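You operate a simulated robot arm through the tools that you are given. There is no shell and no other tool.

The job below is to be done with a simulated robot arm. You get a single attempt, and the scene is never put back.

## Task
Hold the mesh with the hooks lever while you move the white rod to 0 cm.
Fine: lock the rod again before the hooks come off; leave the other rods and controls.

Only the result counts: the job must be done as asked and must still hold three seconds after the hand-in. Knocking over, shifting, dropping, spilling or breaking anything else fails it.

## Robot
A 7-joint arm with a two-finger parallel gripper, fixed in place. Base frame: the origin is at the foot of the arm, x ahead of it, y to its left, z up. Units: m, degrees, N and s.
Its first joint turns from -166.0 to 166.0 degrees. Payload 3.43 kg.
Tool frame: the origin (TCP) lies between the finger pads and is the grasp point; the fingertips stand 0.034 m ahead of it; z points along the fingers, y is the line along which they close. Largest opening 0.128 m; finger width 0.024, thickness 0.012; the body of the gripper, 0.048 by 0.13 m, starts 0.096 m behind the TCP.
Orientation is that of the tool frame in the base frame, as a unit quaternion [w, x, y, z]. With the fingers straight down and closing along the base's y, the tool's x points along the base's -x, its y along +y and its z along -z.

## Interface
- The arm moves only by the tool servo_tool. Its argument "targets" is a list that holds one entry, the list of rows, each a list of 7 numbers: the gripper command, from -1 (fully open) to 1 (shut), values between in proportion, then the shift along the tool's x, y, z in m, then the turn, a rotation vector about the tool's x, y, z in degrees. In form: [[[hand, x, y, z, rx, ry, rz], ...]]. A call has 1 to 20 rows; each row shifts and turns the commanded pose from where the row before left it, along the tool's axes as they then stand. A row lasts 0.2 s, in which the tool goes at most 0.05 m and 8.6 degrees; a call with a longer step from one row to the next is refused whole, and so is a gripper value outside its range. A pose out of reach is approached as far as the arm can. The call stops where the force on the tool passes 90 N (or 10 N more than at its start, if that is more) or the arm is blocked; 0.2 s more then pass. The fingers move at their own pace (about 0.153 m/s each) and stop on an object; they squeeze with about 41 N. The grip force told is the motor's: it shows also when the fingers shut on nothing. Time passes only in rows, and 0.2 s behind the last, so rows that do not move let the fingers close. It gives the time, the measured TCP pose, the force on the tool (base axes), the opening and the grip force at its end, in the units of the frame above (readings bear some noise), with the torque about the TCP (base axes, N m) and any sound that the robot's microphone picked up.
- Cameras (640 x 400 px; columns grow to the right, rows downward): "scene" is fixed at [0.2216, -0.4979, 1.6045]; the picture's right is [0.55, -0.84, 0.00], its down [-0.37, -0.24, -0.90] and it looks along [0.75, 0.49, -0.44] (base axes); focal length 333 px, centre (320, 200). "wrist" rides on the gripper at [0.076, -0.011, -0.16] in the tool frame; the picture's right is [0.15, 0.99, 0.00], its down [-0.88, 0.13, -0.46] and it looks along [-0.45, 0.07, 0.89] (tool axes); focal length 234 px, centre (320, 200). There is no depth. A picture from a camera that has moved, and an enlarged one, comes with that camera's place and axes in the base frame and with its lens.
- grab_frame(camera): a new picture of that camera. It takes no simulated time.
- inspect(camera, box): a new picture of the part [left, top, right, bottom] of that camera's present view, enlarged. It takes no simulated time.
- finish_job(): hands the job in; it is judged then, once.

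Places have to be worked out from the pictures, the camera data and where the tool is seen. Open the gripper and draw the arm clear of the work before you hand the job in, unless the task says otherwise.

The tools are called after "Emit:" by a JSON object that holds its "fn" and its "kwargs". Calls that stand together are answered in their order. servo_tool: Moves the arm, as the interface text tells. Its arguments: {"type":"object","properties":{"targets":{"type":"array"}},"required":["targets"]} The other tools are called the same way: grab_frame (camera) takes a picture; inspect (camera, box) takes an enlarged picture of a part of a camera's view; finish_job () hands the job in.

At the start:

```text
clock: 0.0
tcp_pos: [0.5598, -0.1502, 1.3542]
orientation: [0.0, 0.0, 1.0, 0.0]
contact_force: [0.5, 0.3, -0.2]
torque: [0.0, -0.02, 0.0]
finger_gap: 0.1279
grasp_force: 0.0
```

scene: 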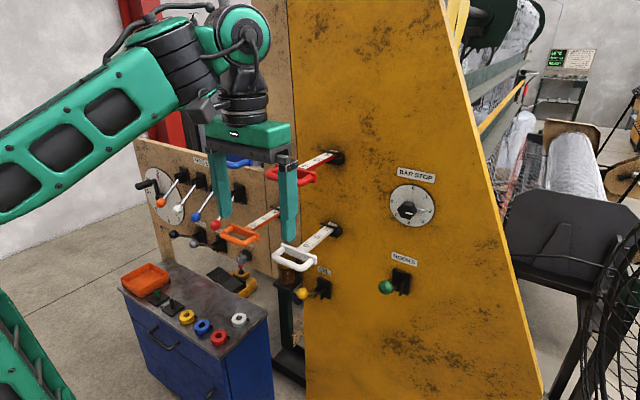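
wrist: 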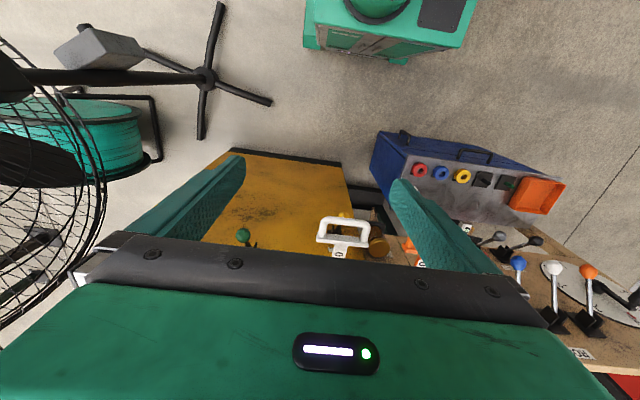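

I'll look closely at the machine first, before moving anything.

Emit:
{"fn": "inspect", "kwargs": {"camera": "scene", "box": [130, 130, 290, 230]}}

Emit:
{"fn": "inspect", "kwargs": {"camera": "scene", "box": [200, 140, 360, 240]}}

Emit:
{"fn": "inspect", "kwargs": {"camera": "scene", "box": [260, 210, 420, 310]}}

Emit:
{"fn": "inspect", "kwargs": {"camera": "scene", "box": [360, 155, 460, 305]}}

Emit:
{"fn": "inspect", "kwargs": {"camera": "wrist", "box": [200, 140, 440, 290]}}

Emit:
{"fn": "inspect", "kwargs": {"camera": "scene", "box": [110, 250, 280, 360]}}

Emit:
{"fn": "inspect", "kwargs": {"camera": "scene", "box": [520, 30, 620, 100]}}

```text
4.00 times, centred on (210, 180) of scene
camera zoom: at [0.2216, -0.4979, 1.6045], right [0.55, -0.84, 0.0], down [-0.37, -0.24, -0.9], along [0.75, 0.49, -0.44], focal length 1331 px, centre (760, 280)
```

zoom: 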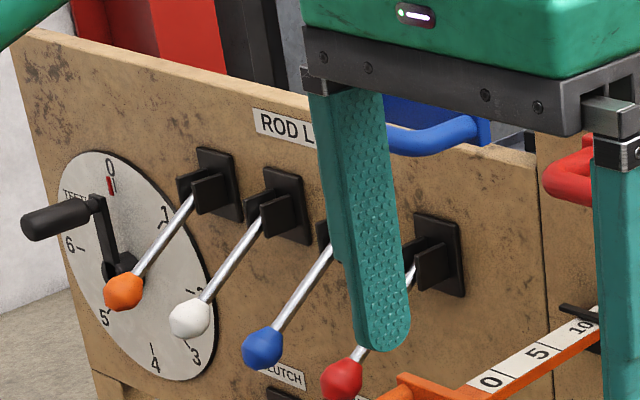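

```text
4.00 times, centred on (280, 190) of scene
camera zoom: at [0.2216, -0.4979, 1.6045], right [0.55, -0.84, 0.0], down [-0.37, -0.24, -0.9], along [0.75, 0.49, -0.44], focal length 1331 px, centre (480, 240)
```

zoom: 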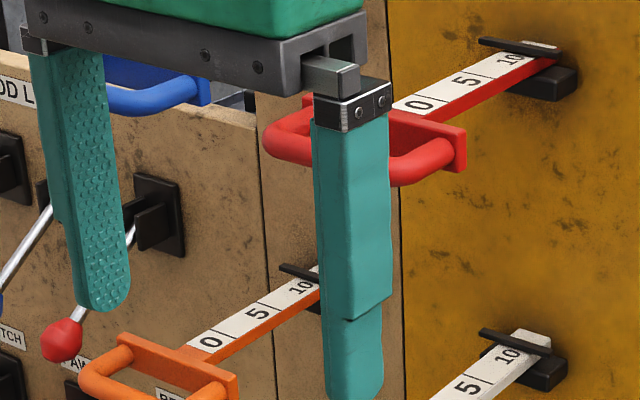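

```text
4.00 times, centred on (340, 260) of scene
camera zoom: at [0.2216, -0.4979, 1.6045], right [0.55, -0.84, 0.0], down [-0.37, -0.24, -0.9], along [0.75, 0.49, -0.44], focal length 1331 px, centre (240, -40)
```

zoom: 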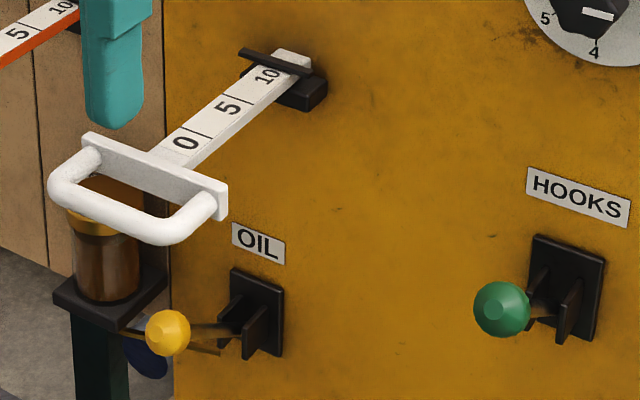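

```text
2.67 times, centred on (410, 230) of scene
camera zoom: at [0.2216, -0.4979, 1.6045], right [0.55, -0.84, 0.0], down [-0.37, -0.24, -0.9], along [0.75, 0.49, -0.44], focal length 887 px, centre (80, 120)
```

zoom: 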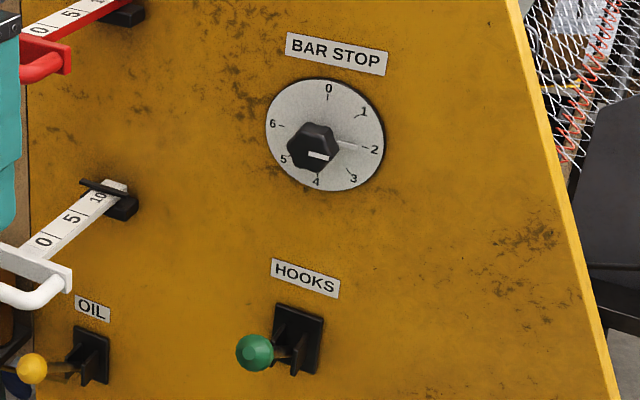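

```text
2.67 times, centred on (320, 215) of wrist
camera zoom: at [0.4843, -0.1608, 1.5142], right [-0.15, 0.99, 0.0], down [0.88, 0.13, 0.46], along [0.45, 0.07, -0.89], focal length 624 px, centre (320, 160)
```

zoom: 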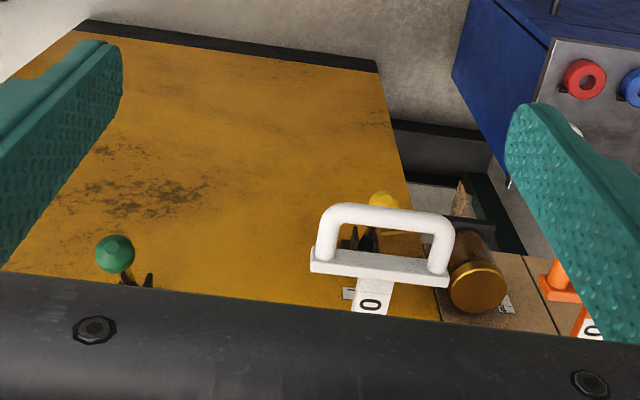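

```text
3.64 times, centred on (195, 305) of scene
camera zoom: at [0.2216, -0.4979, 1.6045], right [0.55, -0.84, 0.0], down [-0.37, -0.24, -0.9], along [0.75, 0.49, -0.44], focal length 1210 px, centre (774, -182)
```

zoom: 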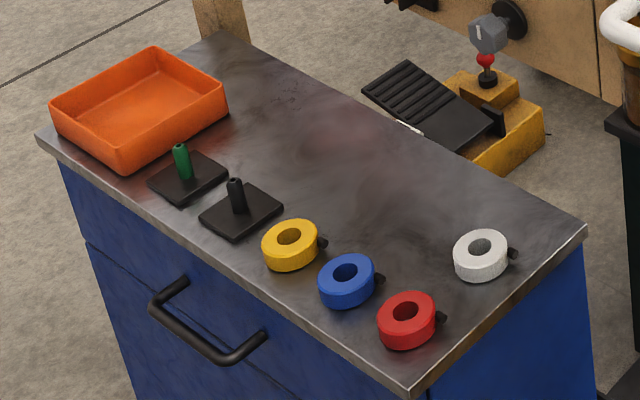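

```text
5.71 times, centred on (570, 65) of scene
camera zoom: at [0.2216, -0.4979, 1.6045], right [0.55, -0.84, 0.0], down [-0.37, -0.24, -0.9], along [0.75, 0.49, -0.44], focal length 1902 px, centre (-1109, 971)
```

zoom: 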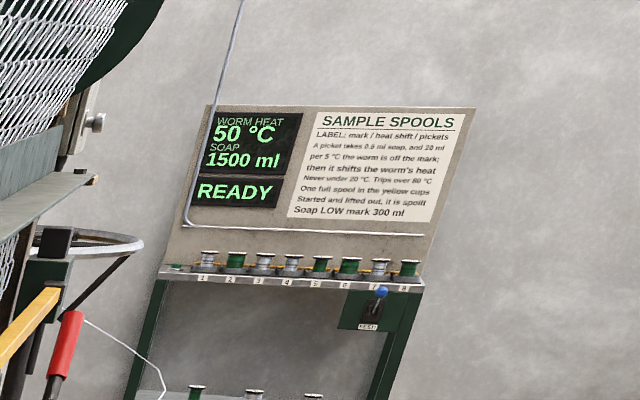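

The white rod shows about 10+ at the index, and there's a ROD LOCK row with colour knobs. I'll look at the mesh side and other areas for hints about lock and hook states.

Emit:
{"fn": "inspect", "kwargs": {"camera": "scene", "box": [440, 0, 640, 125]}}

Emit:
{"fn": "inspect", "kwargs": {"camera": "scene", "box": [480, 100, 640, 200]}}

Emit:
{"fn": "inspect", "kwargs": {"camera": "scene", "box": [150, 200, 310, 300]}}

Emit:
{"fn": "inspect", "kwargs": {"camera": "scene", "box": [365, 245, 429, 305]}}

Emit:
{"fn": "inspect", "kwargs": {"camera": "wrist", "box": [440, 200, 640, 380]}}

Emit:
{"fn": "inspect", "kwargs": {"camera": "scene", "box": [310, 210, 350, 240]}}

```text
3.20 times, centred on (540, 62) of scene
camera zoom: at [0.2216, -0.4979, 1.6045], right [0.55, -0.84, 0.0], down [-0.37, -0.24, -0.9], along [0.75, 0.49, -0.44], focal length 1065 px, centre (-384, 640)
```

zoom: 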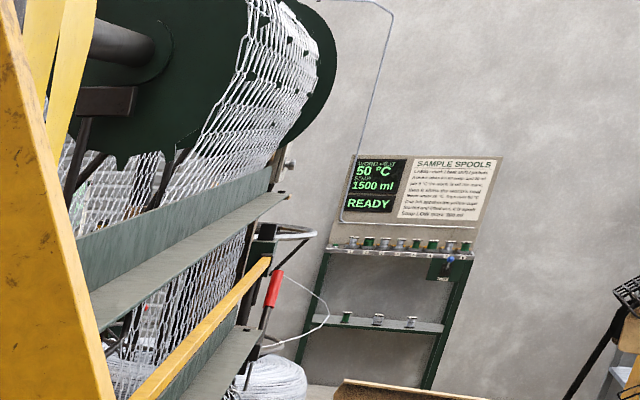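

```text
4.00 times, centred on (560, 150) of scene
camera zoom: at [0.2216, -0.4979, 1.6045], right [0.55, -0.84, 0.0], down [-0.37, -0.24, -0.9], along [0.75, 0.49, -0.44], focal length 1331 px, centre (-640, 400)
```

zoom: 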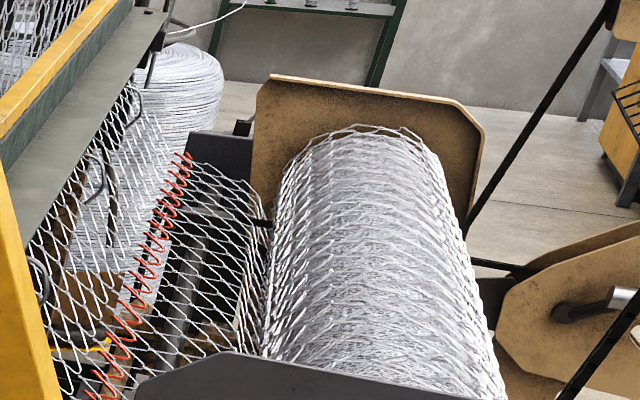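

```text
4.00 times, centred on (230, 250) of scene
camera zoom: at [0.2216, -0.4979, 1.6045], right [0.55, -0.84, 0.0], down [-0.37, -0.24, -0.9], along [0.75, 0.49, -0.44], focal length 1331 px, centre (680, 0)
```

zoom: 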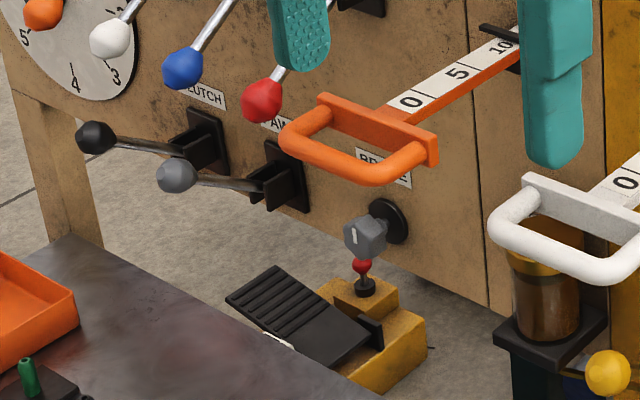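

```text
6.67 times, centred on (397, 275) of scene
camera zoom: at [0.2216, -0.4979, 1.6045], right [0.55, -0.84, 0.0], down [-0.37, -0.24, -0.9], along [0.75, 0.49, -0.44], focal length 2218 px, centre (-193, -300)
```

zoom: 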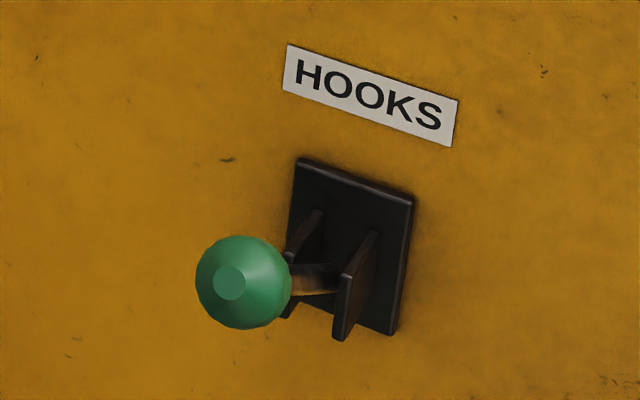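

```text
2.22 times, centred on (540, 290) of wrist
camera zoom: at [0.4843, -0.1608, 1.5142], right [-0.15, 0.99, 0.0], down [0.88, 0.13, 0.46], along [0.45, 0.07, -0.89], focal length 520 px, centre (-169, 0)
```

zoom: 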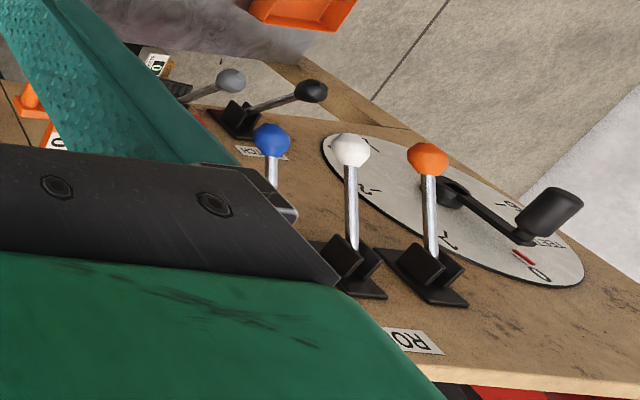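

```text
13.33 times, centred on (330, 225) of scene
camera zoom: at [0.2216, -0.4979, 1.6045], right [0.55, -0.84, 0.0], down [-0.37, -0.24, -0.9], along [0.75, 0.49, -0.44], focal length 4437 px, centre (187, -133)
```

zoom: 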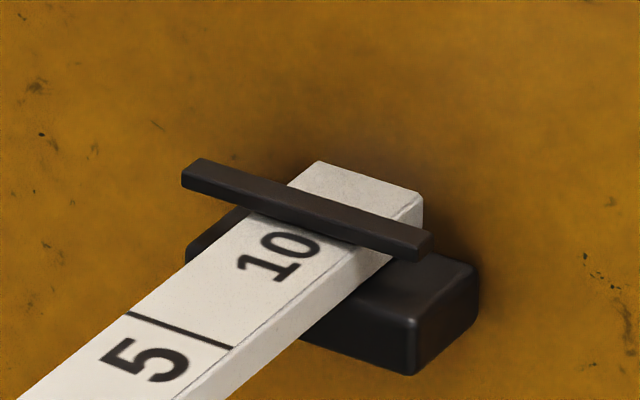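

The hooks knob triangulates to about (0.83, -0.29, 1.07), above its bracket. The white rod-lock knob hangs below its bracket at about (0.85, 0.56, 1.02). I'll tilt the tool forward in place so the wrist camera gets a frontal view of the panel.

Emit:
{"fn": "servo_tool", "kwargs": {"targets": [[[-1, 0.03, 0, 0, 0, -8.5, 0], [-1, 0.03, 0, 0, 0, -8.5, 0], [-1, 0, 0, 0, 0, -8.5, 0], [-1, 0, 0, 0, 0, -8.5, 0], [-1, 0, 0, 0, 0, -8.5, 0]]]}}

Emit:
{"fn": "grab_frame", "kwargs": {"camera": "wrist"}}

Emit:
{"fn": "grab_frame", "kwargs": {"camera": "scene"}}

```text
clock: 1.2
tcp_pos: [0.4853, -0.1504, 1.3552]
orientation: [0.369, 0.0, 0.929, 0.0]
contact_force: [1.4, 0.0, -0.2]
torque: [-0.06, 0.02, 0.0]
finger_gap: 0.1281
grasp_force: 0.0
```

```text
taken
camera wrist: at [0.3197, -0.1605, 1.4197], right [-0.11, 0.99, -0.1], down [0.33, 0.13, 0.94], along [0.94, 0.07, -0.34], focal length 234 px, centre (320, 200)
```

wrist: 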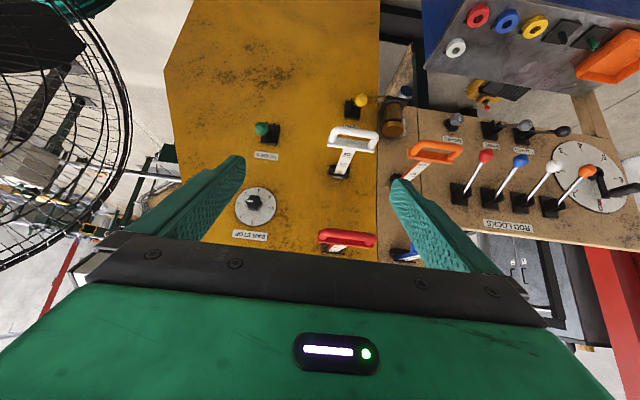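

```text
taken
```

scene: 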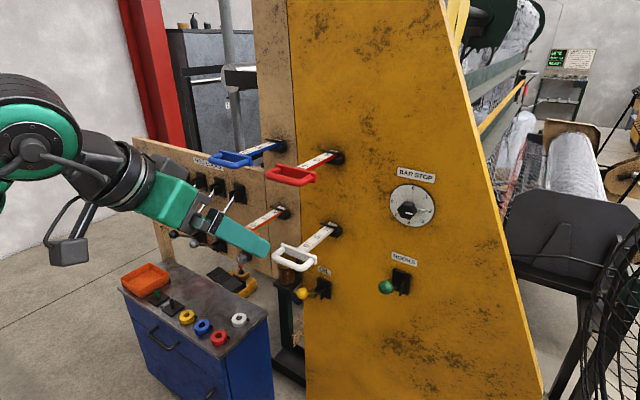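

Excellent frontal (upside-down) view. I'll enlarge the controls.

Emit:
{"fn": "inspect", "kwargs": {"camera": "wrist", "box": [230, 80, 430, 205]}}

Emit:
{"fn": "inspect", "kwargs": {"camera": "wrist", "box": [430, 100, 630, 240]}}

Emit:
{"fn": "inspect", "kwargs": {"camera": "wrist", "box": [310, 110, 390, 190]}}

Emit:
{"fn": "inspect", "kwargs": {"camera": "scene", "box": [490, 90, 570, 200]}}

Emit:
{"fn": "inspect", "kwargs": {"camera": "scene", "box": [200, 130, 360, 280]}}

```text
3.20 times, centred on (330, 142) of wrist
camera zoom: at [0.3197, -0.1605, 1.4197], right [-0.11, 0.99, -0.1], down [0.33, 0.13, 0.94], along [0.94, 0.07, -0.34], focal length 749 px, centre (288, 384)
```

zoom: 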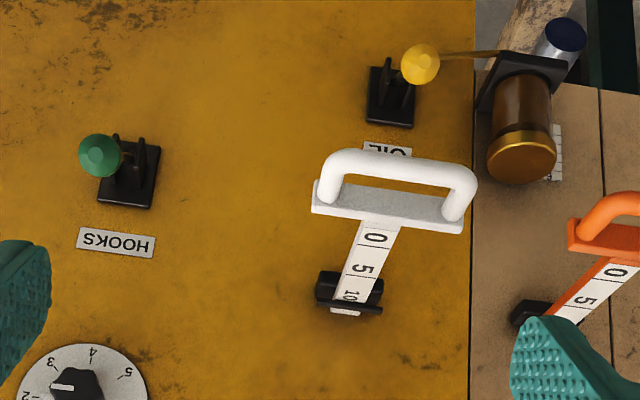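

```text
2.86 times, centred on (530, 170) of wrist
camera zoom: at [0.3197, -0.1605, 1.4197], right [-0.11, 0.99, -0.1], down [0.33, 0.13, 0.94], along [0.94, 0.07, -0.34], focal length 669 px, centre (-280, 286)
```

zoom: 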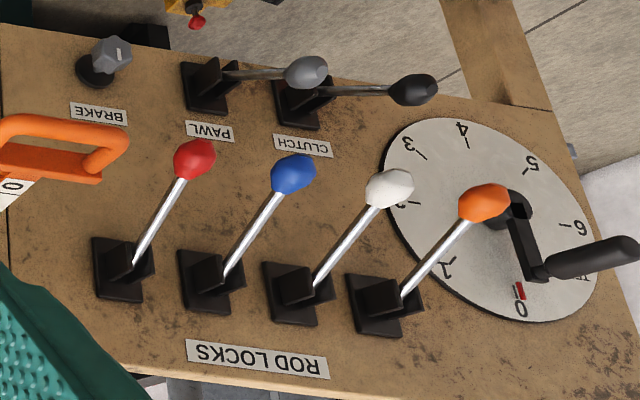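

```text
5.00 times, centred on (350, 150) of wrist
camera zoom: at [0.3197, -0.1605, 1.4197], right [-0.11, 0.99, -0.1], down [0.33, 0.13, 0.94], along [0.94, 0.07, -0.34], focal length 1171 px, centre (170, 450)
```

zoom: 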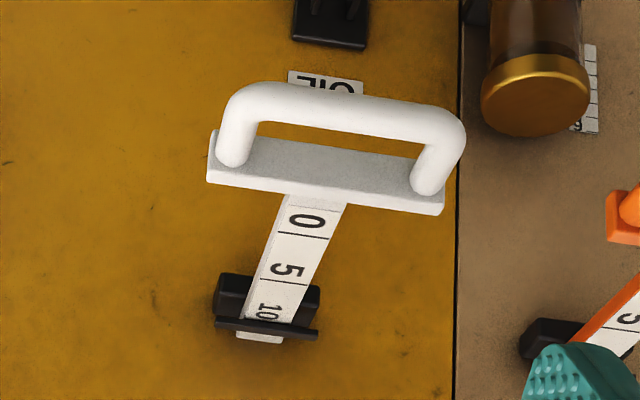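

```text
3.64 times, centred on (530, 145) of scene
camera zoom: at [0.2216, -0.4979, 1.6045], right [0.55, -0.84, 0.0], down [-0.37, -0.24, -0.9], along [0.75, 0.49, -0.44], focal length 1210 px, centre (-444, 400)
```

zoom: 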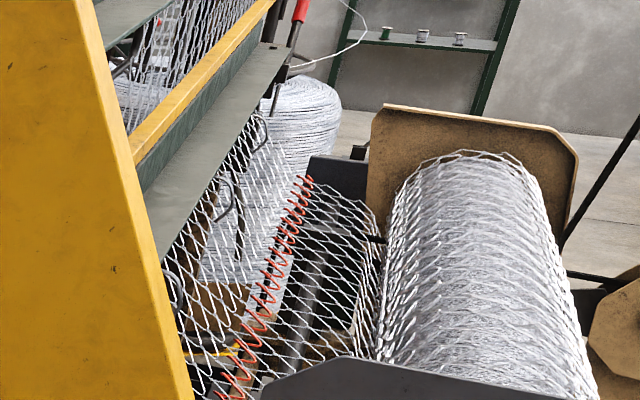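

```text
2.67 times, centred on (280, 205) of scene
camera zoom: at [0.2216, -0.4979, 1.6045], right [0.55, -0.84, 0.0], down [-0.37, -0.24, -0.9], along [0.75, 0.49, -0.44], focal length 887 px, centre (427, 187)
```

zoom: 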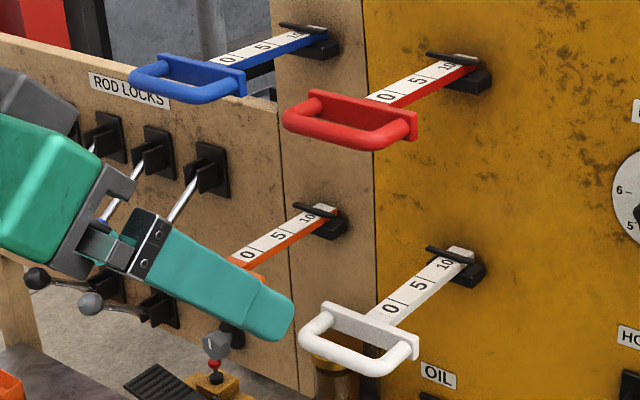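

Hooks knob is at about (0.828, -0.289, 1.066) with the lever up. White lock knob is at about (0.836, 0.528, 1.037) with the lever down. The white handle bar is at about (0.758, -0.065, 1.088) and the index at x of about 0.93. I'll hold still to check settling before using offsets.

Emit:
{"fn": "servo_tool", "kwargs": {"targets": [[[-0.4, 0, 0, 0, 0, 0, 0], [-0.4, 0, 0, 0, 0, 0, 0]]]}}

```text
clock: 1.8
tcp_pos: [0.485, -0.1499, 1.3565]
orientation: [0.368, 0.0, 0.93, 0.0]
contact_force: [-0.1, -0.2, -0.5]
torque: [-0.03, -0.01, -0.02]
finger_gap: 0.0896
grasp_force: 0.1
```

Settled; I'll use measured poses for feedback. Next I move sideways to y≈-0.289, then advance along the tool to a standoff in front of the hooks knob.

Emit:
{"fn": "servo_tool", "kwargs": {"targets": [[[-0.4, 0, -0.035, 0, 0, 0, 0], [-0.4, 0, -0.035, 0, 0, 0, 0], [-0.4, 0, -0.035, 0, 0, 0, 0], [-0.4, 0, -0.034, 0, 0, 0, 0], [-0.4, -0.007, 0, 0.04, 0, 0, 0], [-0.4, -0.007, 0, 0.04, 0, 0, 0], [-0.4, -0.007, 0, 0.04, 0, 0, 0], [-0.4, -0.007, 0, 0.04, 0, 0, 0], [-0.4, -0.007, 0, 0.04, 0, 0, 0], [-0.4, -0.007, 0, 0.04, 0, 0, 0], [-0.4, -0.007, 0, 0.04, 0, 0, 0], [-0.4, -0.007, 0, 0.04, 0, 0, 0], [-0.4, 0, 0, 0, 0, 0, 0]]]}}

Emit:
{"fn": "grab_frame", "kwargs": {"camera": "wrist"}}

Emit:
{"fn": "grab_frame", "kwargs": {"camera": "scene"}}

```text
clock: 4.6
tcp_pos: [0.7478, -0.2856, 1.1622]
orientation: [0.368, -0.001, 0.93, 0.001]
contact_force: [-0.5, -1.0, 1.2]
torque: [0.03, 0.04, 0.03]
finger_gap: 0.0894
grasp_force: 0.1
```

```text
taken
camera wrist: at [0.5825, -0.2978, 1.2266], right [-0.11, 0.99, -0.1], down [0.33, 0.13, 0.94], along [0.94, 0.07, -0.34], focal length 234 px, centre (320, 200)
```

wrist: 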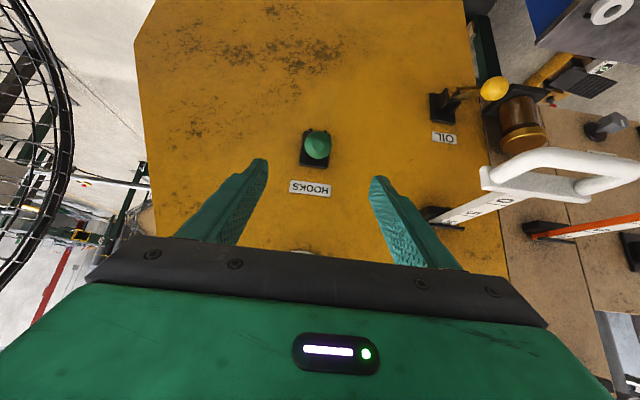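

```text
taken
```

scene: 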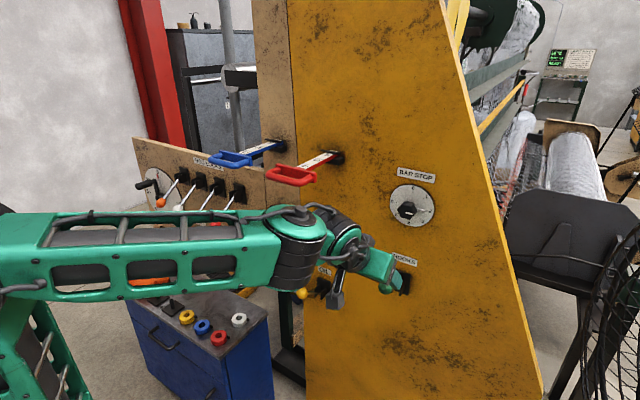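

The knob is again seen at (0.828, -0.290, 1.067), centred between the fingers. I advance so it lies at the TCP, then close.

Emit:
{"fn": "servo_tool", "kwargs": {"targets": [[[-0.4, 0.002, -0.004, 0.025, 0, 0, 0], [-0.4, 0.002, 0, 0.025, 0, 0, 0], [-0.4, 0.002, 0, 0.025, 0, 0, 0], [-0.4, 0.001, 0, 0.025, 0, 0, 0], [-0.4, 0, 0, 0.022, 0, 0, 0], [-0.4, 0, 0, 0, 0, 0, 0]]]}}

Emit:
{"fn": "grab_frame", "kwargs": {"camera": "wrist"}}

Emit:
{"fn": "inspect", "kwargs": {"camera": "scene", "box": [320, 220, 440, 310]}}

```text
clock: 6.0
tcp_pos: [0.8219, -0.2926, 1.0656]
orientation: [0.368, 0.0, 0.93, 0.001]
contact_force: [0.2, -0.6, -0.3]
torque: [0.02, 0.0, 0.0]
finger_gap: 0.0896
grasp_force: 0.0
```

```text
taken
camera wrist: at [0.6578, -0.3035, 1.1314], right [-0.11, 0.99, -0.1], down [0.33, 0.13, 0.94], along [0.94, 0.07, -0.34], focal length 234 px, centre (320, 200)
```

wrist: 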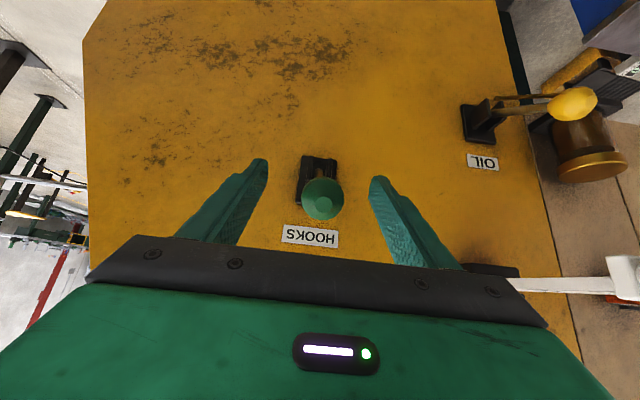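

```text
4.44 times, centred on (380, 265) of scene
camera zoom: at [0.2216, -0.4979, 1.6045], right [0.55, -0.84, 0.0], down [-0.37, -0.24, -0.9], along [0.75, 0.49, -0.44], focal length 1479 px, centre (53, -89)
```

zoom: 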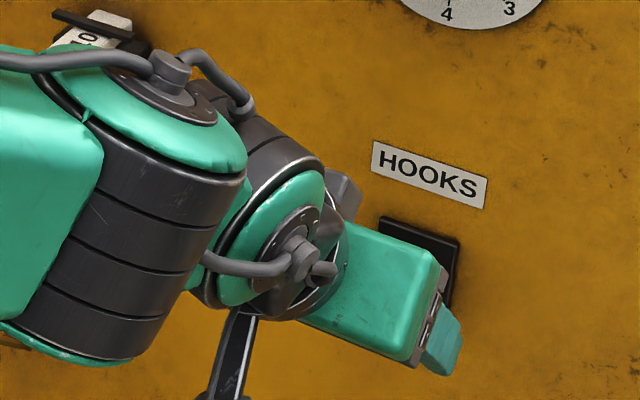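

The knob sits between the pads. Closing on it.

Emit:
{"fn": "servo_tool", "kwargs": {"targets": [[[-0.4, -0.003, 0.002, 0.004, 0, 0, 0], [0.3, 0, 0, 0, 0, 0, 0], [1, 0, 0, 0, 0, 0, 0], [1, 0, 0, 0, 0, 0, 0]]]}}

Emit:
{"fn": "grab_frame", "kwargs": {"camera": "wrist"}}

```text
clock: 7.0
tcp_pos: [0.8274, -0.2895, 1.0655]
orientation: [0.367, -0.001, 0.93, 0.001]
contact_force: [-1.5, 6.1, -1.5]
torque: [0.06, -0.03, 0.06]
finger_gap: 0.0321
grasp_force: 44.7
```

```text
taken
camera wrist: at [0.6629, -0.3012, 1.1308], right [-0.11, 0.99, -0.1], down [0.33, 0.13, 0.93], along [0.94, 0.07, -0.34], focal length 234 px, centre (320, 200)
```

wrist: 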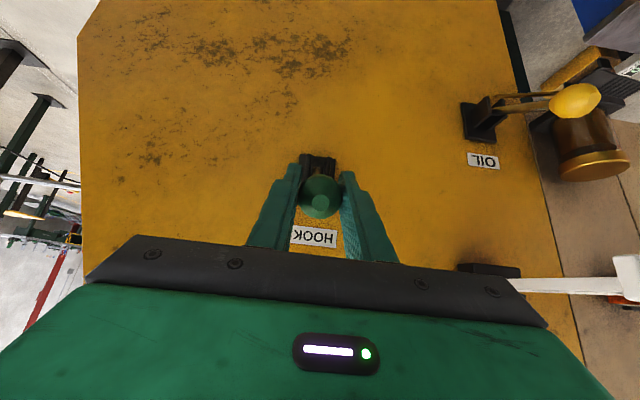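

Gripped (gap 0.032). I move the lever down along its arc, first two small steps, to check the forces and the estimated pivot near (0.934, 1.00).

Emit:
{"fn": "servo_tool", "kwargs": {"targets": [[[1, 0.0164, 0, 0.0053, 0, 0, 0], [1, 0.0152, 0, 0.0078, 0, 0, 0]]]}}

```text
clock: 7.6
tcp_pos: [0.8122, -0.2906, 1.0364]
orientation: [0.369, -0.001, 0.929, 0.001]
contact_force: [0.8, 10.1, 13.2]
torque: [0.06, -1.29, 0.02]
finger_gap: 0.0321
grasp_force: 45.0
```

The lever follows with about 13 N. Continuing along the arc.

Emit:
{"fn": "servo_tool", "kwargs": {"targets": [[[1, 0.0142, 0, 0.0099, 0, 0, 0], [1, 0.0127, 0, 0.0118, 0, 0, 0], [1, 0.0109, 0, 0.0134, 0, 0, 0], [1, 0.009, 0, 0.0149, 0, 0, 0]]]}}

Emit:
{"fn": "grab_frame", "kwargs": {"camera": "wrist"}}

```text
clock: 8.6
tcp_pos: [0.8112, -0.2893, 0.9654]
orientation: [0.366, 0.001, 0.931, 0.001]
contact_force: [-7.3, 1.6, -0.7]
torque: [0.04, -0.56, -0.13]
finger_gap: 0.0326
grasp_force: 44.7
```

```text
taken
camera wrist: at [0.6467, -0.3006, 1.0306], right [-0.11, 0.99, -0.1], down [0.33, 0.13, 0.93], along [0.94, 0.07, -0.34], focal length 234 px, centre (320, 200)
```

wrist: 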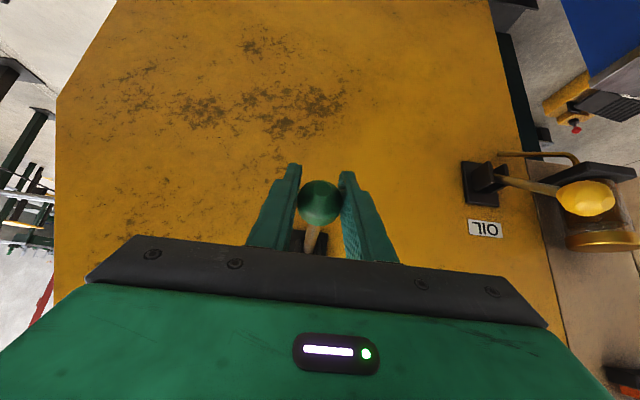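

Past the middle now, with force low. I continue toward the lower stop.

Emit:
{"fn": "servo_tool", "kwargs": {"targets": [[[1, 0.0069, 0, 0.0156, 0, 0, 0], [1, 0.0046, 0, 0.0168, 0, 0, 0]]]}}

Emit:
{"fn": "inspect", "kwargs": {"camera": "scene", "box": [490, 90, 570, 200]}}

```text
clock: 9.2
tcp_pos: [0.8271, -0.2897, 0.9362]
orientation: [0.368, 0.0, 0.93, 0.001]
contact_force: [-5.4, -4.3, -2.2]
torque: [0.04, -0.55, 0.02]
finger_gap: 0.0323
grasp_force: 44.8
```

```text
3.64 times, centred on (530, 145) of scene
camera zoom: at [0.2216, -0.4979, 1.6045], right [0.55, -0.84, 0.0], down [-0.37, -0.24, -0.9], along [0.75, 0.49, -0.44], focal length 1210 px, centre (-444, 400)
```

zoom: 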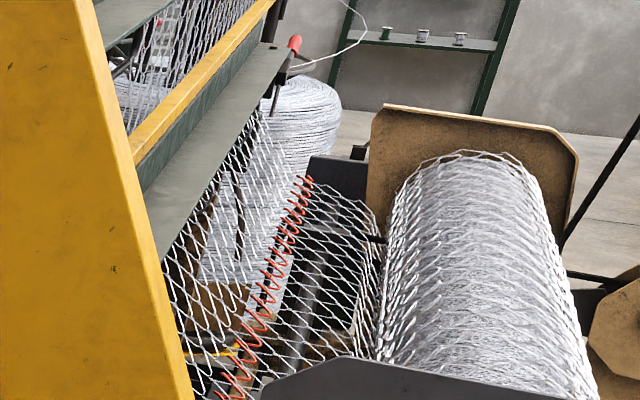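

The hooks behind the panel have visibly swung. I nudge a bit more to feel for the lower stop.

Emit:
{"fn": "servo_tool", "kwargs": {"targets": [[[1, 0.0014, 0, 0.0085, 0, 0, 0]]]}}

```text
clock: 9.6
tcp_pos: [0.8317, -0.2899, 0.9284]
orientation: [0.368, 0.0, 0.93, -0.001]
contact_force: [-9.8, -0.8, -0.4]
torque: [0.0, -1.03, 0.04]
finger_gap: 0.0322
grasp_force: 45.1
```

No firm stop yet; one more small nudge.

Emit:
{"fn": "servo_tool", "kwargs": {"targets": [[[1, 0.001, 0, 0.0085, 0, 0, 0], [1, 0, 0, 0, 0, 0, 0]]]}}

Emit:
{"fn": "inspect", "kwargs": {"camera": "wrist", "box": [220, 130, 420, 280]}}

Emit:
{"fn": "grab_frame", "kwargs": {"camera": "scene"}}

```text
clock: 10.2
tcp_pos: [0.8368, -0.29, 0.9237]
orientation: [0.369, 0.0, 0.93, 0.0]
contact_force: [-15.5, 1.5, 15.9]
torque: [0.03, 0.64, 0.02]
finger_gap: 0.0321
grasp_force: 44.9
```

```text
2.67 times, centred on (320, 205) of wrist
camera zoom: at [0.6708, -0.3009, 0.9874], right [-0.11, 0.99, -0.1], down [0.33, 0.13, 0.94], along [0.94, 0.07, -0.34], focal length 624 px, centre (320, 187)
```

zoom: 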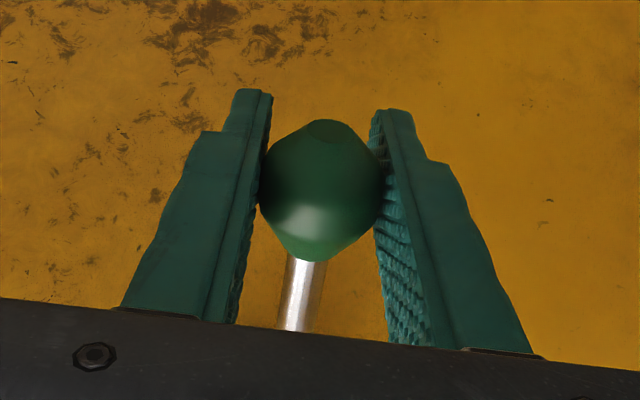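

```text
taken
```

scene: 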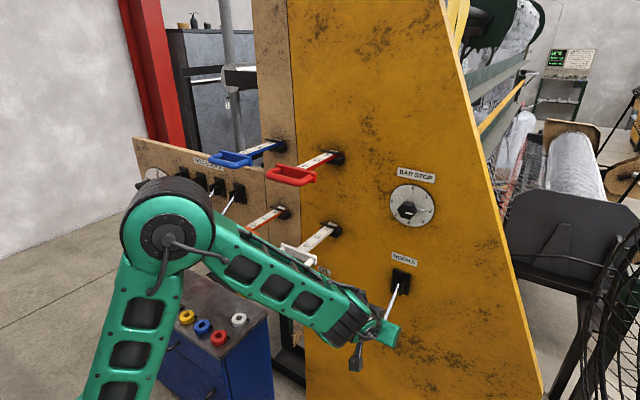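

Resistance rises to about 22 N, so it has reached the stop. I open and draw back, then check that the lever stays down.

Emit:
{"fn": "servo_tool", "kwargs": {"targets": [[[0.3, 0, 0, 0, 0, 0, 0], [-0.4, 0, 0, 0, 0, 0, 0], [-0.4, 0, 0, -0.02, 0, 0, 0], [-0.4, 0, 0, -0.03, 0, 0, 0], [-0.4, 0, 0, -0.045, 0, 0, 0], [-0.4, 0, 0, -0.045, 0, 0, 0], [-0.4, 0, 0, -0.045, 0, 0, 0], [-0.4, 0, 0, -0.045, 0, 0, 0], [-0.4, 0, 0, 0, 0, 0, 0]]]}}

Emit:
{"fn": "grab_frame", "kwargs": {"camera": "wrist"}}

Emit:
{"fn": "grab_frame", "kwargs": {"camera": "scene"}}

Emit:
{"fn": "inspect", "kwargs": {"camera": "scene", "box": [490, 90, 570, 200]}}

```text
clock: 12.2
tcp_pos: [0.6789, -0.2896, 1.0884]
orientation: [0.368, 0.0, 0.93, 0.0]
contact_force: [0.2, -0.6, -0.7]
torque: [0.04, -0.01, -0.03]
finger_gap: 0.0898
grasp_force: 0.0
```

```text
taken
camera wrist: at [0.514, -0.301, 1.1534], right [-0.11, 0.99, -0.1], down [0.33, 0.13, 0.93], along [0.94, 0.07, -0.34], focal length 234 px, centre (320, 200)
```

wrist: 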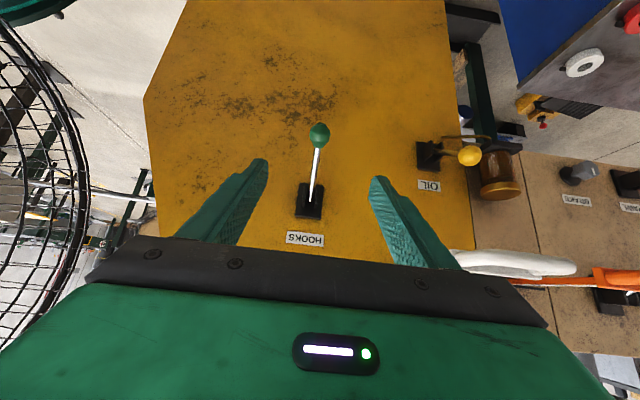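

```text
taken
```

scene: 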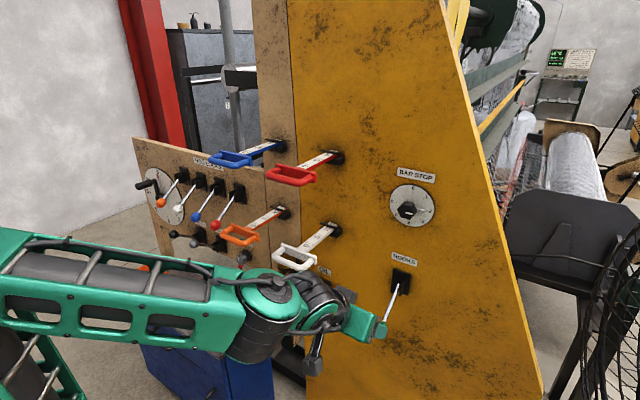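

```text
3.64 times, centred on (530, 145) of scene
camera zoom: at [0.2216, -0.4979, 1.6045], right [0.55, -0.84, 0.0], down [-0.37, -0.24, -0.9], along [0.75, 0.49, -0.44], focal length 1210 px, centre (-444, 400)
```

zoom: 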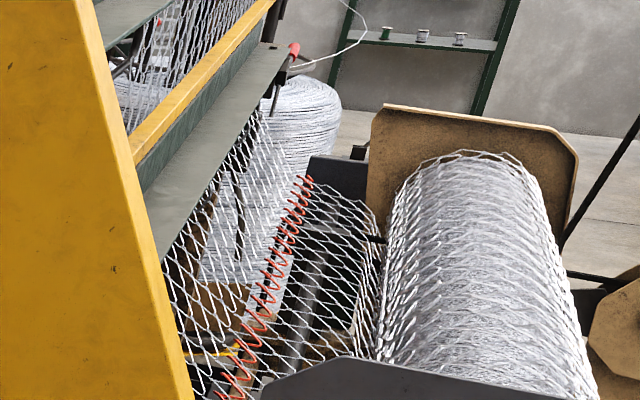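

The hooks lever stays down and the mesh hooks are engaged. Next I retract to x≈0.55 and travel in +y toward the white rod-lock lever, clear of the rod handles.

Emit:
{"fn": "servo_tool", "kwargs": {"targets": [[[-0.4, 0.004, 0, -0.042, 0, 0, 0], [-0.4, 0.004, 0, -0.042, 0, 0, 0], [-0.4, 0.004, 0, -0.042, 0, 0, 0], [-0.4, 0.004, 0, -0.042, 0, 0, 0], [-0.4, 0, 0.045, 0, 0, 0, 0], [-0.4, 0, 0.045, 0, 0, 0, 0], [-0.4, 0, 0.045, 0, 0, 0, 0], [-0.4, 0, 0.045, 0, 0, 0, 0], [-0.4, 0, 0.045, 0, 0, 0, 0], [-0.4, 0, 0.045, 0, 0, 0, 0], [-0.4, 0, 0.045, 0, 0, 0, 0], [-0.4, 0, 0.045, 0, 0, 0, 0], [-0.4, 0, 0.045, 0, 0, 0, 0], [-0.4, 0, 0, 0, 0, 0, 0]]]}}

Emit:
{"fn": "grab_frame", "kwargs": {"camera": "wrist"}}

Emit:
{"fn": "grab_frame", "kwargs": {"camera": "scene"}}

```text
clock: 15.2
tcp_pos: [0.5521, 0.1158, 1.1992]
orientation: [0.367, 0.001, 0.93, 0.001]
contact_force: [-0.4, -0.8, -0.5]
torque: [0.0, -0.01, -0.02]
finger_gap: 0.0896
grasp_force: 0.0
```

```text
taken
camera wrist: at [0.3874, 0.1047, 1.2638], right [-0.11, 0.99, -0.1], down [0.33, 0.13, 0.94], along [0.94, 0.07, -0.34], focal length 234 px, centre (320, 200)
```

wrist: 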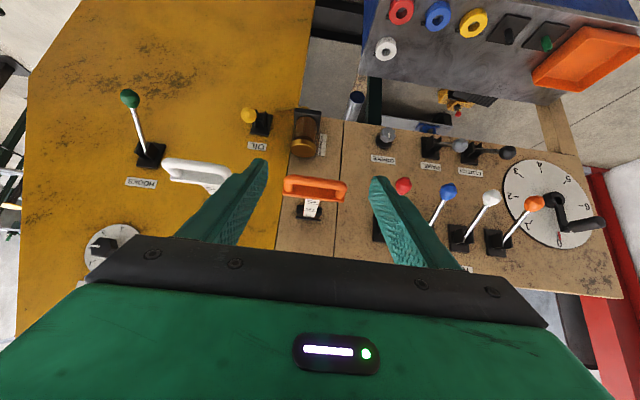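

```text
taken
```

scene: 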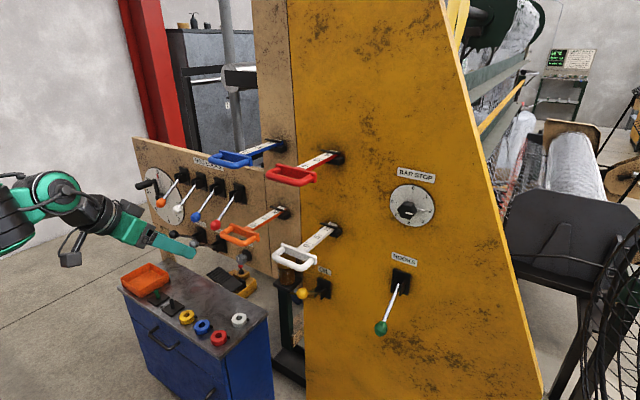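

The lock knobs are spaced about 0.09 m apart, so I'll narrow the gap to about 0.07. I continue in +y to about 0.50 and re-measure.

Emit:
{"fn": "servo_tool", "kwargs": {"targets": [[[-0.1, 0, 0.043, 0, 0, 0, 0], [-0.1, 0, 0.043, 0, 0, 0, 0], [-0.1, 0, 0.043, 0, 0, 0, 0], [-0.1, 0, 0.043, 0, 0, 0, 0], [-0.1, 0, 0.043, 0, 0, 0, 0], [-0.1, 0, 0.043, 0, 0, 0, 0], [-0.1, 0, 0.043, 0, 0, 0, 0], [-0.1, 0, 0.043, 0, 0, 0, 0], [-0.1, 0, 0.043, 0, 0, 0, 0], [-0.1, 0, 0, 0, 0, 0, 0]]]}}

Emit:
{"fn": "grab_frame", "kwargs": {"camera": "wrist"}}

Emit:
{"fn": "grab_frame", "kwargs": {"camera": "scene"}}

```text
clock: 17.6
tcp_pos: [0.562, 0.4756, 1.2277]
orientation: [0.348, 0.024, 0.937, 0.028]
contact_force: [0.0, 0.7, -0.1]
torque: [-0.11, -0.04, -0.11]
finger_gap: 0.0704
grasp_force: 0.0
stopped in row 10: the arm was blocked; the commanded pose is now the measured one
```

```text
taken
camera wrist: at [0.3998, 0.4635, 1.2984], right [-0.09, 1.0, -0.03], down [0.37, 0.06, 0.93], along [0.92, 0.07, -0.38], focal length 234 px, centre (320, 200)
```

wrist: 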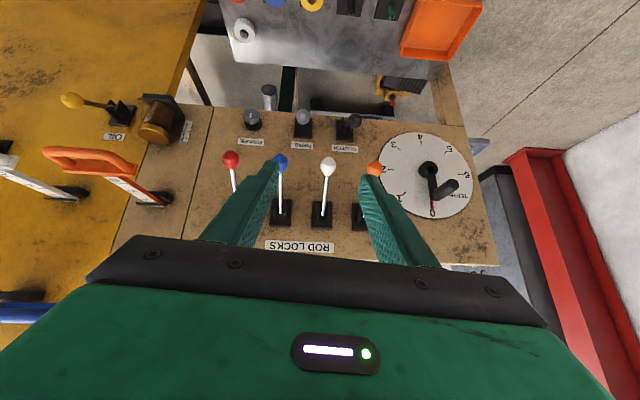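

```text
taken
```

scene: 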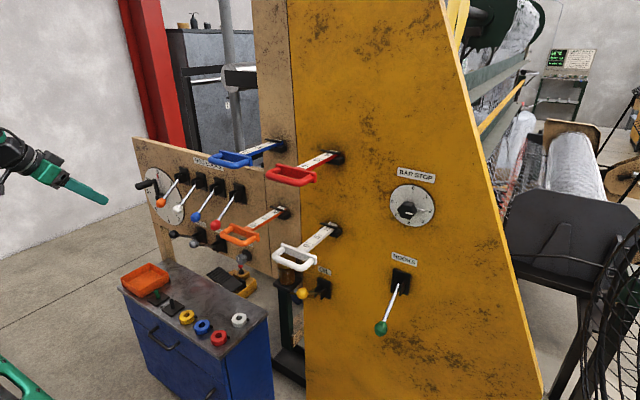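

Now the white lock knob resolves to (0.825, 0.5105, 1.0465). The arm hit a joint limit with no contact force, so I'll yaw the tool about 16° toward the radial direction to relieve the wrist.

Emit:
{"fn": "servo_tool", "kwargs": {"targets": [[[-0.1, 0, 0, 0, -5.2, 0.5, -6.1], [-0.1, 0, 0, 0, -5.2, 0.5, -6.1], [-0.1, 0, 0, 0, 0, 0, 0]]]}}

```text
clock: 18.4
tcp_pos: [0.5486, 0.4878, 1.229]
orientation: [0.344, -0.122, 0.928, 0.08]
contact_force: [0.2, 0.8, 0.0]
torque: [-0.02, 0.0, -0.01]
finger_gap: 0.0703
grasp_force: 0.1
```

Yaw works with no blocking. I advance to a standoff about 0.11 m from the white knob.

Emit:
{"fn": "servo_tool", "kwargs": {"targets": [[[-0.1, -0.0144, -0.0113, 0.0339, 0, 0, 0], [-0.1, -0.0144, -0.0113, 0.0339, 0, 0, 0], [-0.1, -0.0144, -0.0113, 0.0339, 0, 0, 0], [-0.1, -0.0144, -0.0113, 0.0339, 0, 0, 0], [-0.1, -0.0144, -0.0113, 0.0339, 0, 0, 0], [-0.1, -0.0144, -0.0113, 0.0339, 0, 0, 0], [-0.1, 0, 0, 0, 0, 0, 0]]]}}

Emit:
{"fn": "grab_frame", "kwargs": {"camera": "wrist"}}

Emit:
{"fn": "grab_frame", "kwargs": {"camera": "scene"}}

```text
clock: 20.0
tcp_pos: [0.7548, 0.4885, 1.1267]
orientation: [0.345, -0.123, 0.927, 0.079]
contact_force: [0.3, 0.5, 0.8]
torque: [0.01, 0.01, -0.01]
finger_gap: 0.0703
grasp_force: 0.1
```

```text
taken
camera wrist: at [0.6035, 0.4268, 1.1973], right [-0.39, 0.92, -0.03], down [0.33, 0.17, 0.93], along [0.86, 0.35, -0.37], focal length 234 px, centre (320, 200)
```

wrist: 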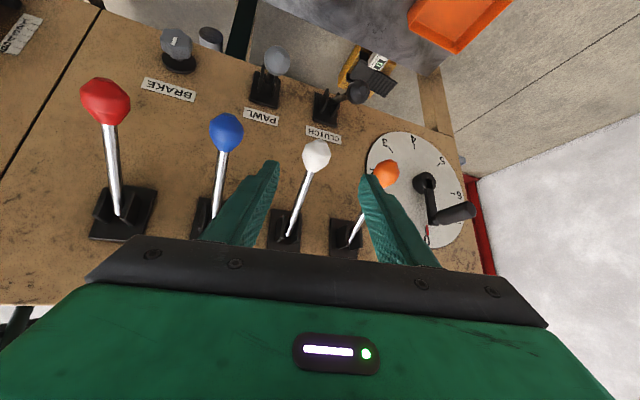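

```text
taken
```

scene: 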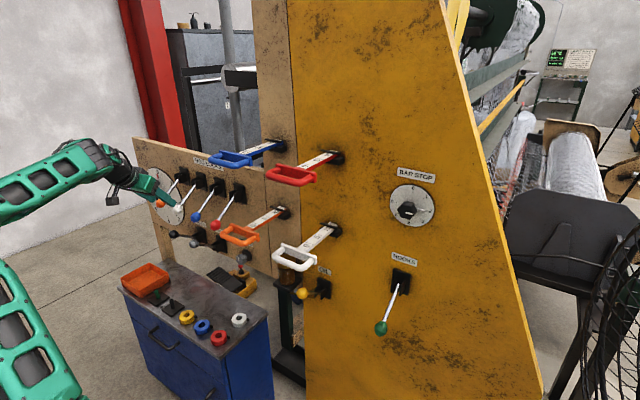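

The knob is confirmed at (0.825, 0.511, 1.046), with neighbours about 0.10 m away on either side. I advance onto it.

Emit:
{"fn": "servo_tool", "kwargs": {"targets": [[[-0.1, -0.0012, -0.0018, 0.0275, 0, 0, 0], [-0.1, -0.0012, -0.0017, 0.0275, 0, 0, 0], [-0.1, 0, 0, 0.0275, 0, 0, 0], [-0.1, 0, 0, 0.027, 0, 0, 0], [-0.1, 0, 0, 0, 0, 0, 0]]]}}

Emit:
{"fn": "grab_frame", "kwargs": {"camera": "wrist"}}

```text
clock: 21.2
tcp_pos: [0.8248, 0.5079, 1.0474]
orientation: [0.345, -0.122, 0.927, 0.079]
contact_force: [-0.4, 0.2, 0.8]
torque: [0.0, 0.02, 0.0]
finger_gap: 0.0705
grasp_force: 0.1
```

```text
taken
camera wrist: at [0.6738, 0.4478, 1.1173], right [-0.39, 0.92, -0.03], down [0.33, 0.17, 0.93], along [0.86, 0.35, -0.37], focal length 234 px, centre (320, 200)
```

wrist: 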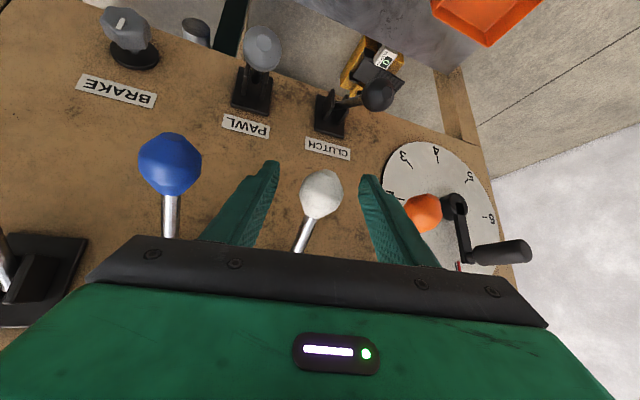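

The white knob is centred between the pads. I close the gripper.

Emit:
{"fn": "servo_tool", "kwargs": {"targets": [[[0.3, 0, 0.002, 0, 0, 0, 0], [1, 0, 0, 0, 0, 0, 0], [1, 0, 0, 0, 0, 0, 0]]]}}

Emit:
{"fn": "inspect", "kwargs": {"camera": "wrist", "box": [220, 130, 420, 280]}}

```text
clock: 22.0
tcp_pos: [0.8251, 0.5093, 1.0469]
orientation: [0.344, -0.122, 0.928, 0.078]
contact_force: [-1.6, -10.6, -2.5]
torque: [0.03, 0.1, -0.37]
finger_gap: 0.0321
grasp_force: 45.3
```

```text
2.67 times, centred on (320, 205) of wrist
camera zoom: at [0.6734, 0.4489, 1.1175], right [-0.39, 0.92, -0.03], down [0.33, 0.17, 0.93], along [0.86, 0.35, -0.37], focal length 624 px, centre (320, 187)
```

zoom: 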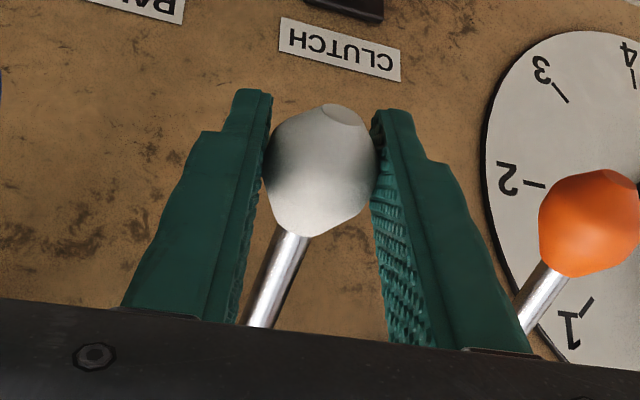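

Gripped. I raise the lever along its arc around the pivot at about (0.932, 1.1145), first two steps as a check.

Emit:
{"fn": "servo_tool", "kwargs": {"targets": [[[1, -0.004, 0.0034, -0.0171, 0, 0, 0], [1, -0.0065, 0.0028, -0.0164, 0, 0, 0]]]}}

```text
clock: 22.6
tcp_pos: [0.8098, 0.5088, 1.0786]
orientation: [0.343, -0.124, 0.928, 0.079]
contact_force: [-5.5, -19.7, -15.9]
torque: [-0.24, 1.04, 0.02]
finger_gap: 0.0326
grasp_force: 44.6
```

It moves well; the slight side force suggests easing y by a millimetre or two. Continuing.

Emit:
{"fn": "servo_tool", "kwargs": {"targets": [[[1, -0.0088, 0.0006, -0.0155, 0, 0, 0], [1, -0.0108, 0.0006, -0.0143, 0, 0, 0], [1, -0.0128, 0.0008, -0.0127, 0, 0, 0], [1, -0.0142, 0.0001, -0.0109, 0, 0, 0]]]}}

```text
clock: 23.6
tcp_pos: [0.811, 0.5104, 1.1542]
orientation: [0.347, -0.124, 0.926, 0.081]
contact_force: [-3.7, 0.7, -2.4]
torque: [-0.11, 0.37, 0.16]
finger_gap: 0.0327
grasp_force: 44.8
```

Past centre. I continue to the upper stop.

Emit:
{"fn": "servo_tool", "kwargs": {"targets": [[[1, -0.0157, -0.0006, -0.0088, 0, 0, 0], [1, -0.0166, -0.0014, -0.0065, 0, 0, 0], [1, -0.0097, -0.0011, -0.0027, 0, 0, 0], [1, 0, 0, 0, 0, 0, 0]]]}}

Emit:
{"fn": "grab_frame", "kwargs": {"camera": "wrist"}}

Emit:
{"fn": "inspect", "kwargs": {"camera": "scene", "box": [130, 130, 290, 230]}}

```text
clock: 24.6
tcp_pos: [0.8319, 0.5081, 1.1949]
orientation: [0.345, -0.122, 0.927, 0.08]
contact_force: [3.2, -1.1, 1.7]
torque: [0.0, -0.06, -0.04]
finger_gap: 0.0
grasp_force: 33.2
```

```text
taken
camera wrist: at [0.6793, 0.4476, 1.264], right [-0.39, 0.92, -0.03], down [0.32, 0.17, 0.93], along [0.86, 0.35, -0.36], focal length 234 px, centre (320, 200)
```

wrist: 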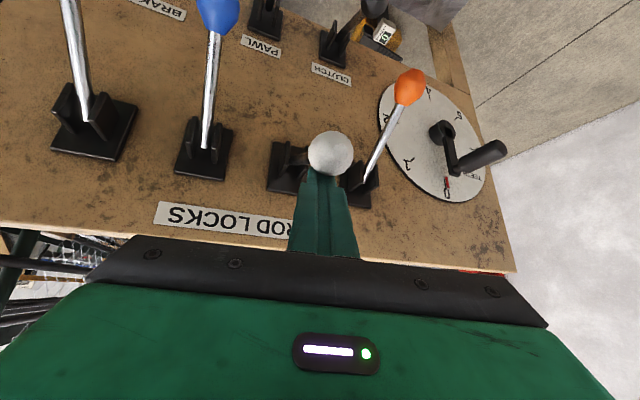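

```text
4.00 times, centred on (210, 180) of scene
camera zoom: at [0.2216, -0.4979, 1.6045], right [0.55, -0.84, 0.0], down [-0.37, -0.24, -0.9], along [0.75, 0.49, -0.44], focal length 1331 px, centre (760, 280)
```

zoom: 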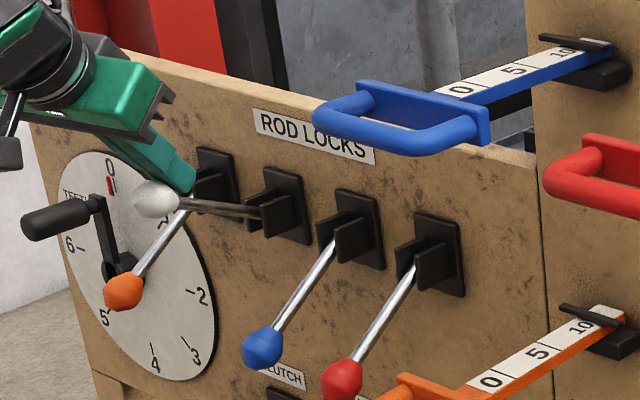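

The knob slipped out of the grip near the end. The lever is up at about 24°, and my closed fingertips are just above its stem. I back straight out and look at where it rests.

Emit:
{"fn": "servo_tool", "kwargs": {"targets": [[[1, -0.002, 0, -0.02, 0, 0, 0], [1, 0, 0, -0.03, 0, 0, 0], [1, 0, 0, -0.03, 0, 0, 0], [1, 0, 0, -0.03, 0, 0, 0], [1, 0, 0, -0.03, 0, 0, 0], [1, 0, 0, 0, 0, 0, 0]]]}}

Emit:
{"fn": "grab_frame", "kwargs": {"camera": "wrist"}}

Emit:
{"fn": "inspect", "kwargs": {"camera": "scene", "box": [130, 130, 290, 230]}}

```text
clock: 26.0
tcp_pos: [0.7464, 0.4776, 1.299]
orientation: [0.345, -0.123, 0.927, 0.08]
contact_force: [-0.4, -1.4, -0.2]
torque: [0.0, -0.01, -0.03]
finger_gap: 0.0
grasp_force: 32.8
```

```text
taken
camera wrist: at [0.594, 0.4167, 1.3686], right [-0.39, 0.92, -0.03], down [0.33, 0.17, 0.93], along [0.86, 0.35, -0.37], focal length 234 px, centre (320, 200)
```

wrist: 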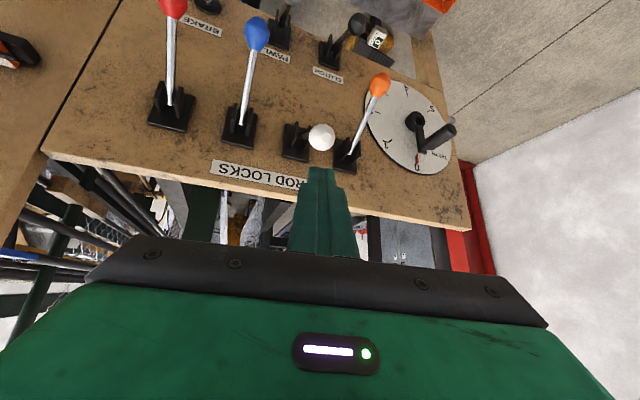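

```text
4.00 times, centred on (210, 180) of scene
camera zoom: at [0.2216, -0.4979, 1.6045], right [0.55, -0.84, 0.0], down [-0.37, -0.24, -0.9], along [0.75, 0.49, -0.44], focal length 1331 px, centre (760, 280)
```

zoom: 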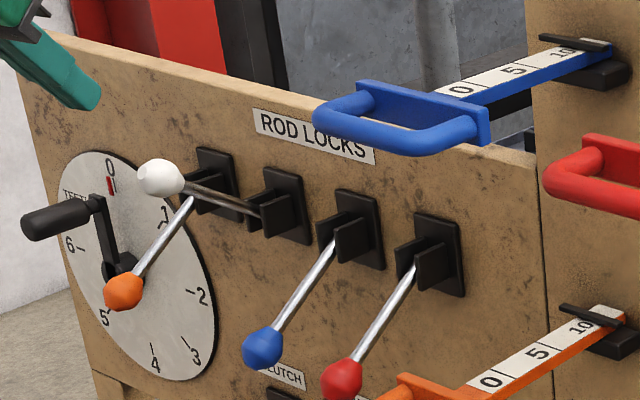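

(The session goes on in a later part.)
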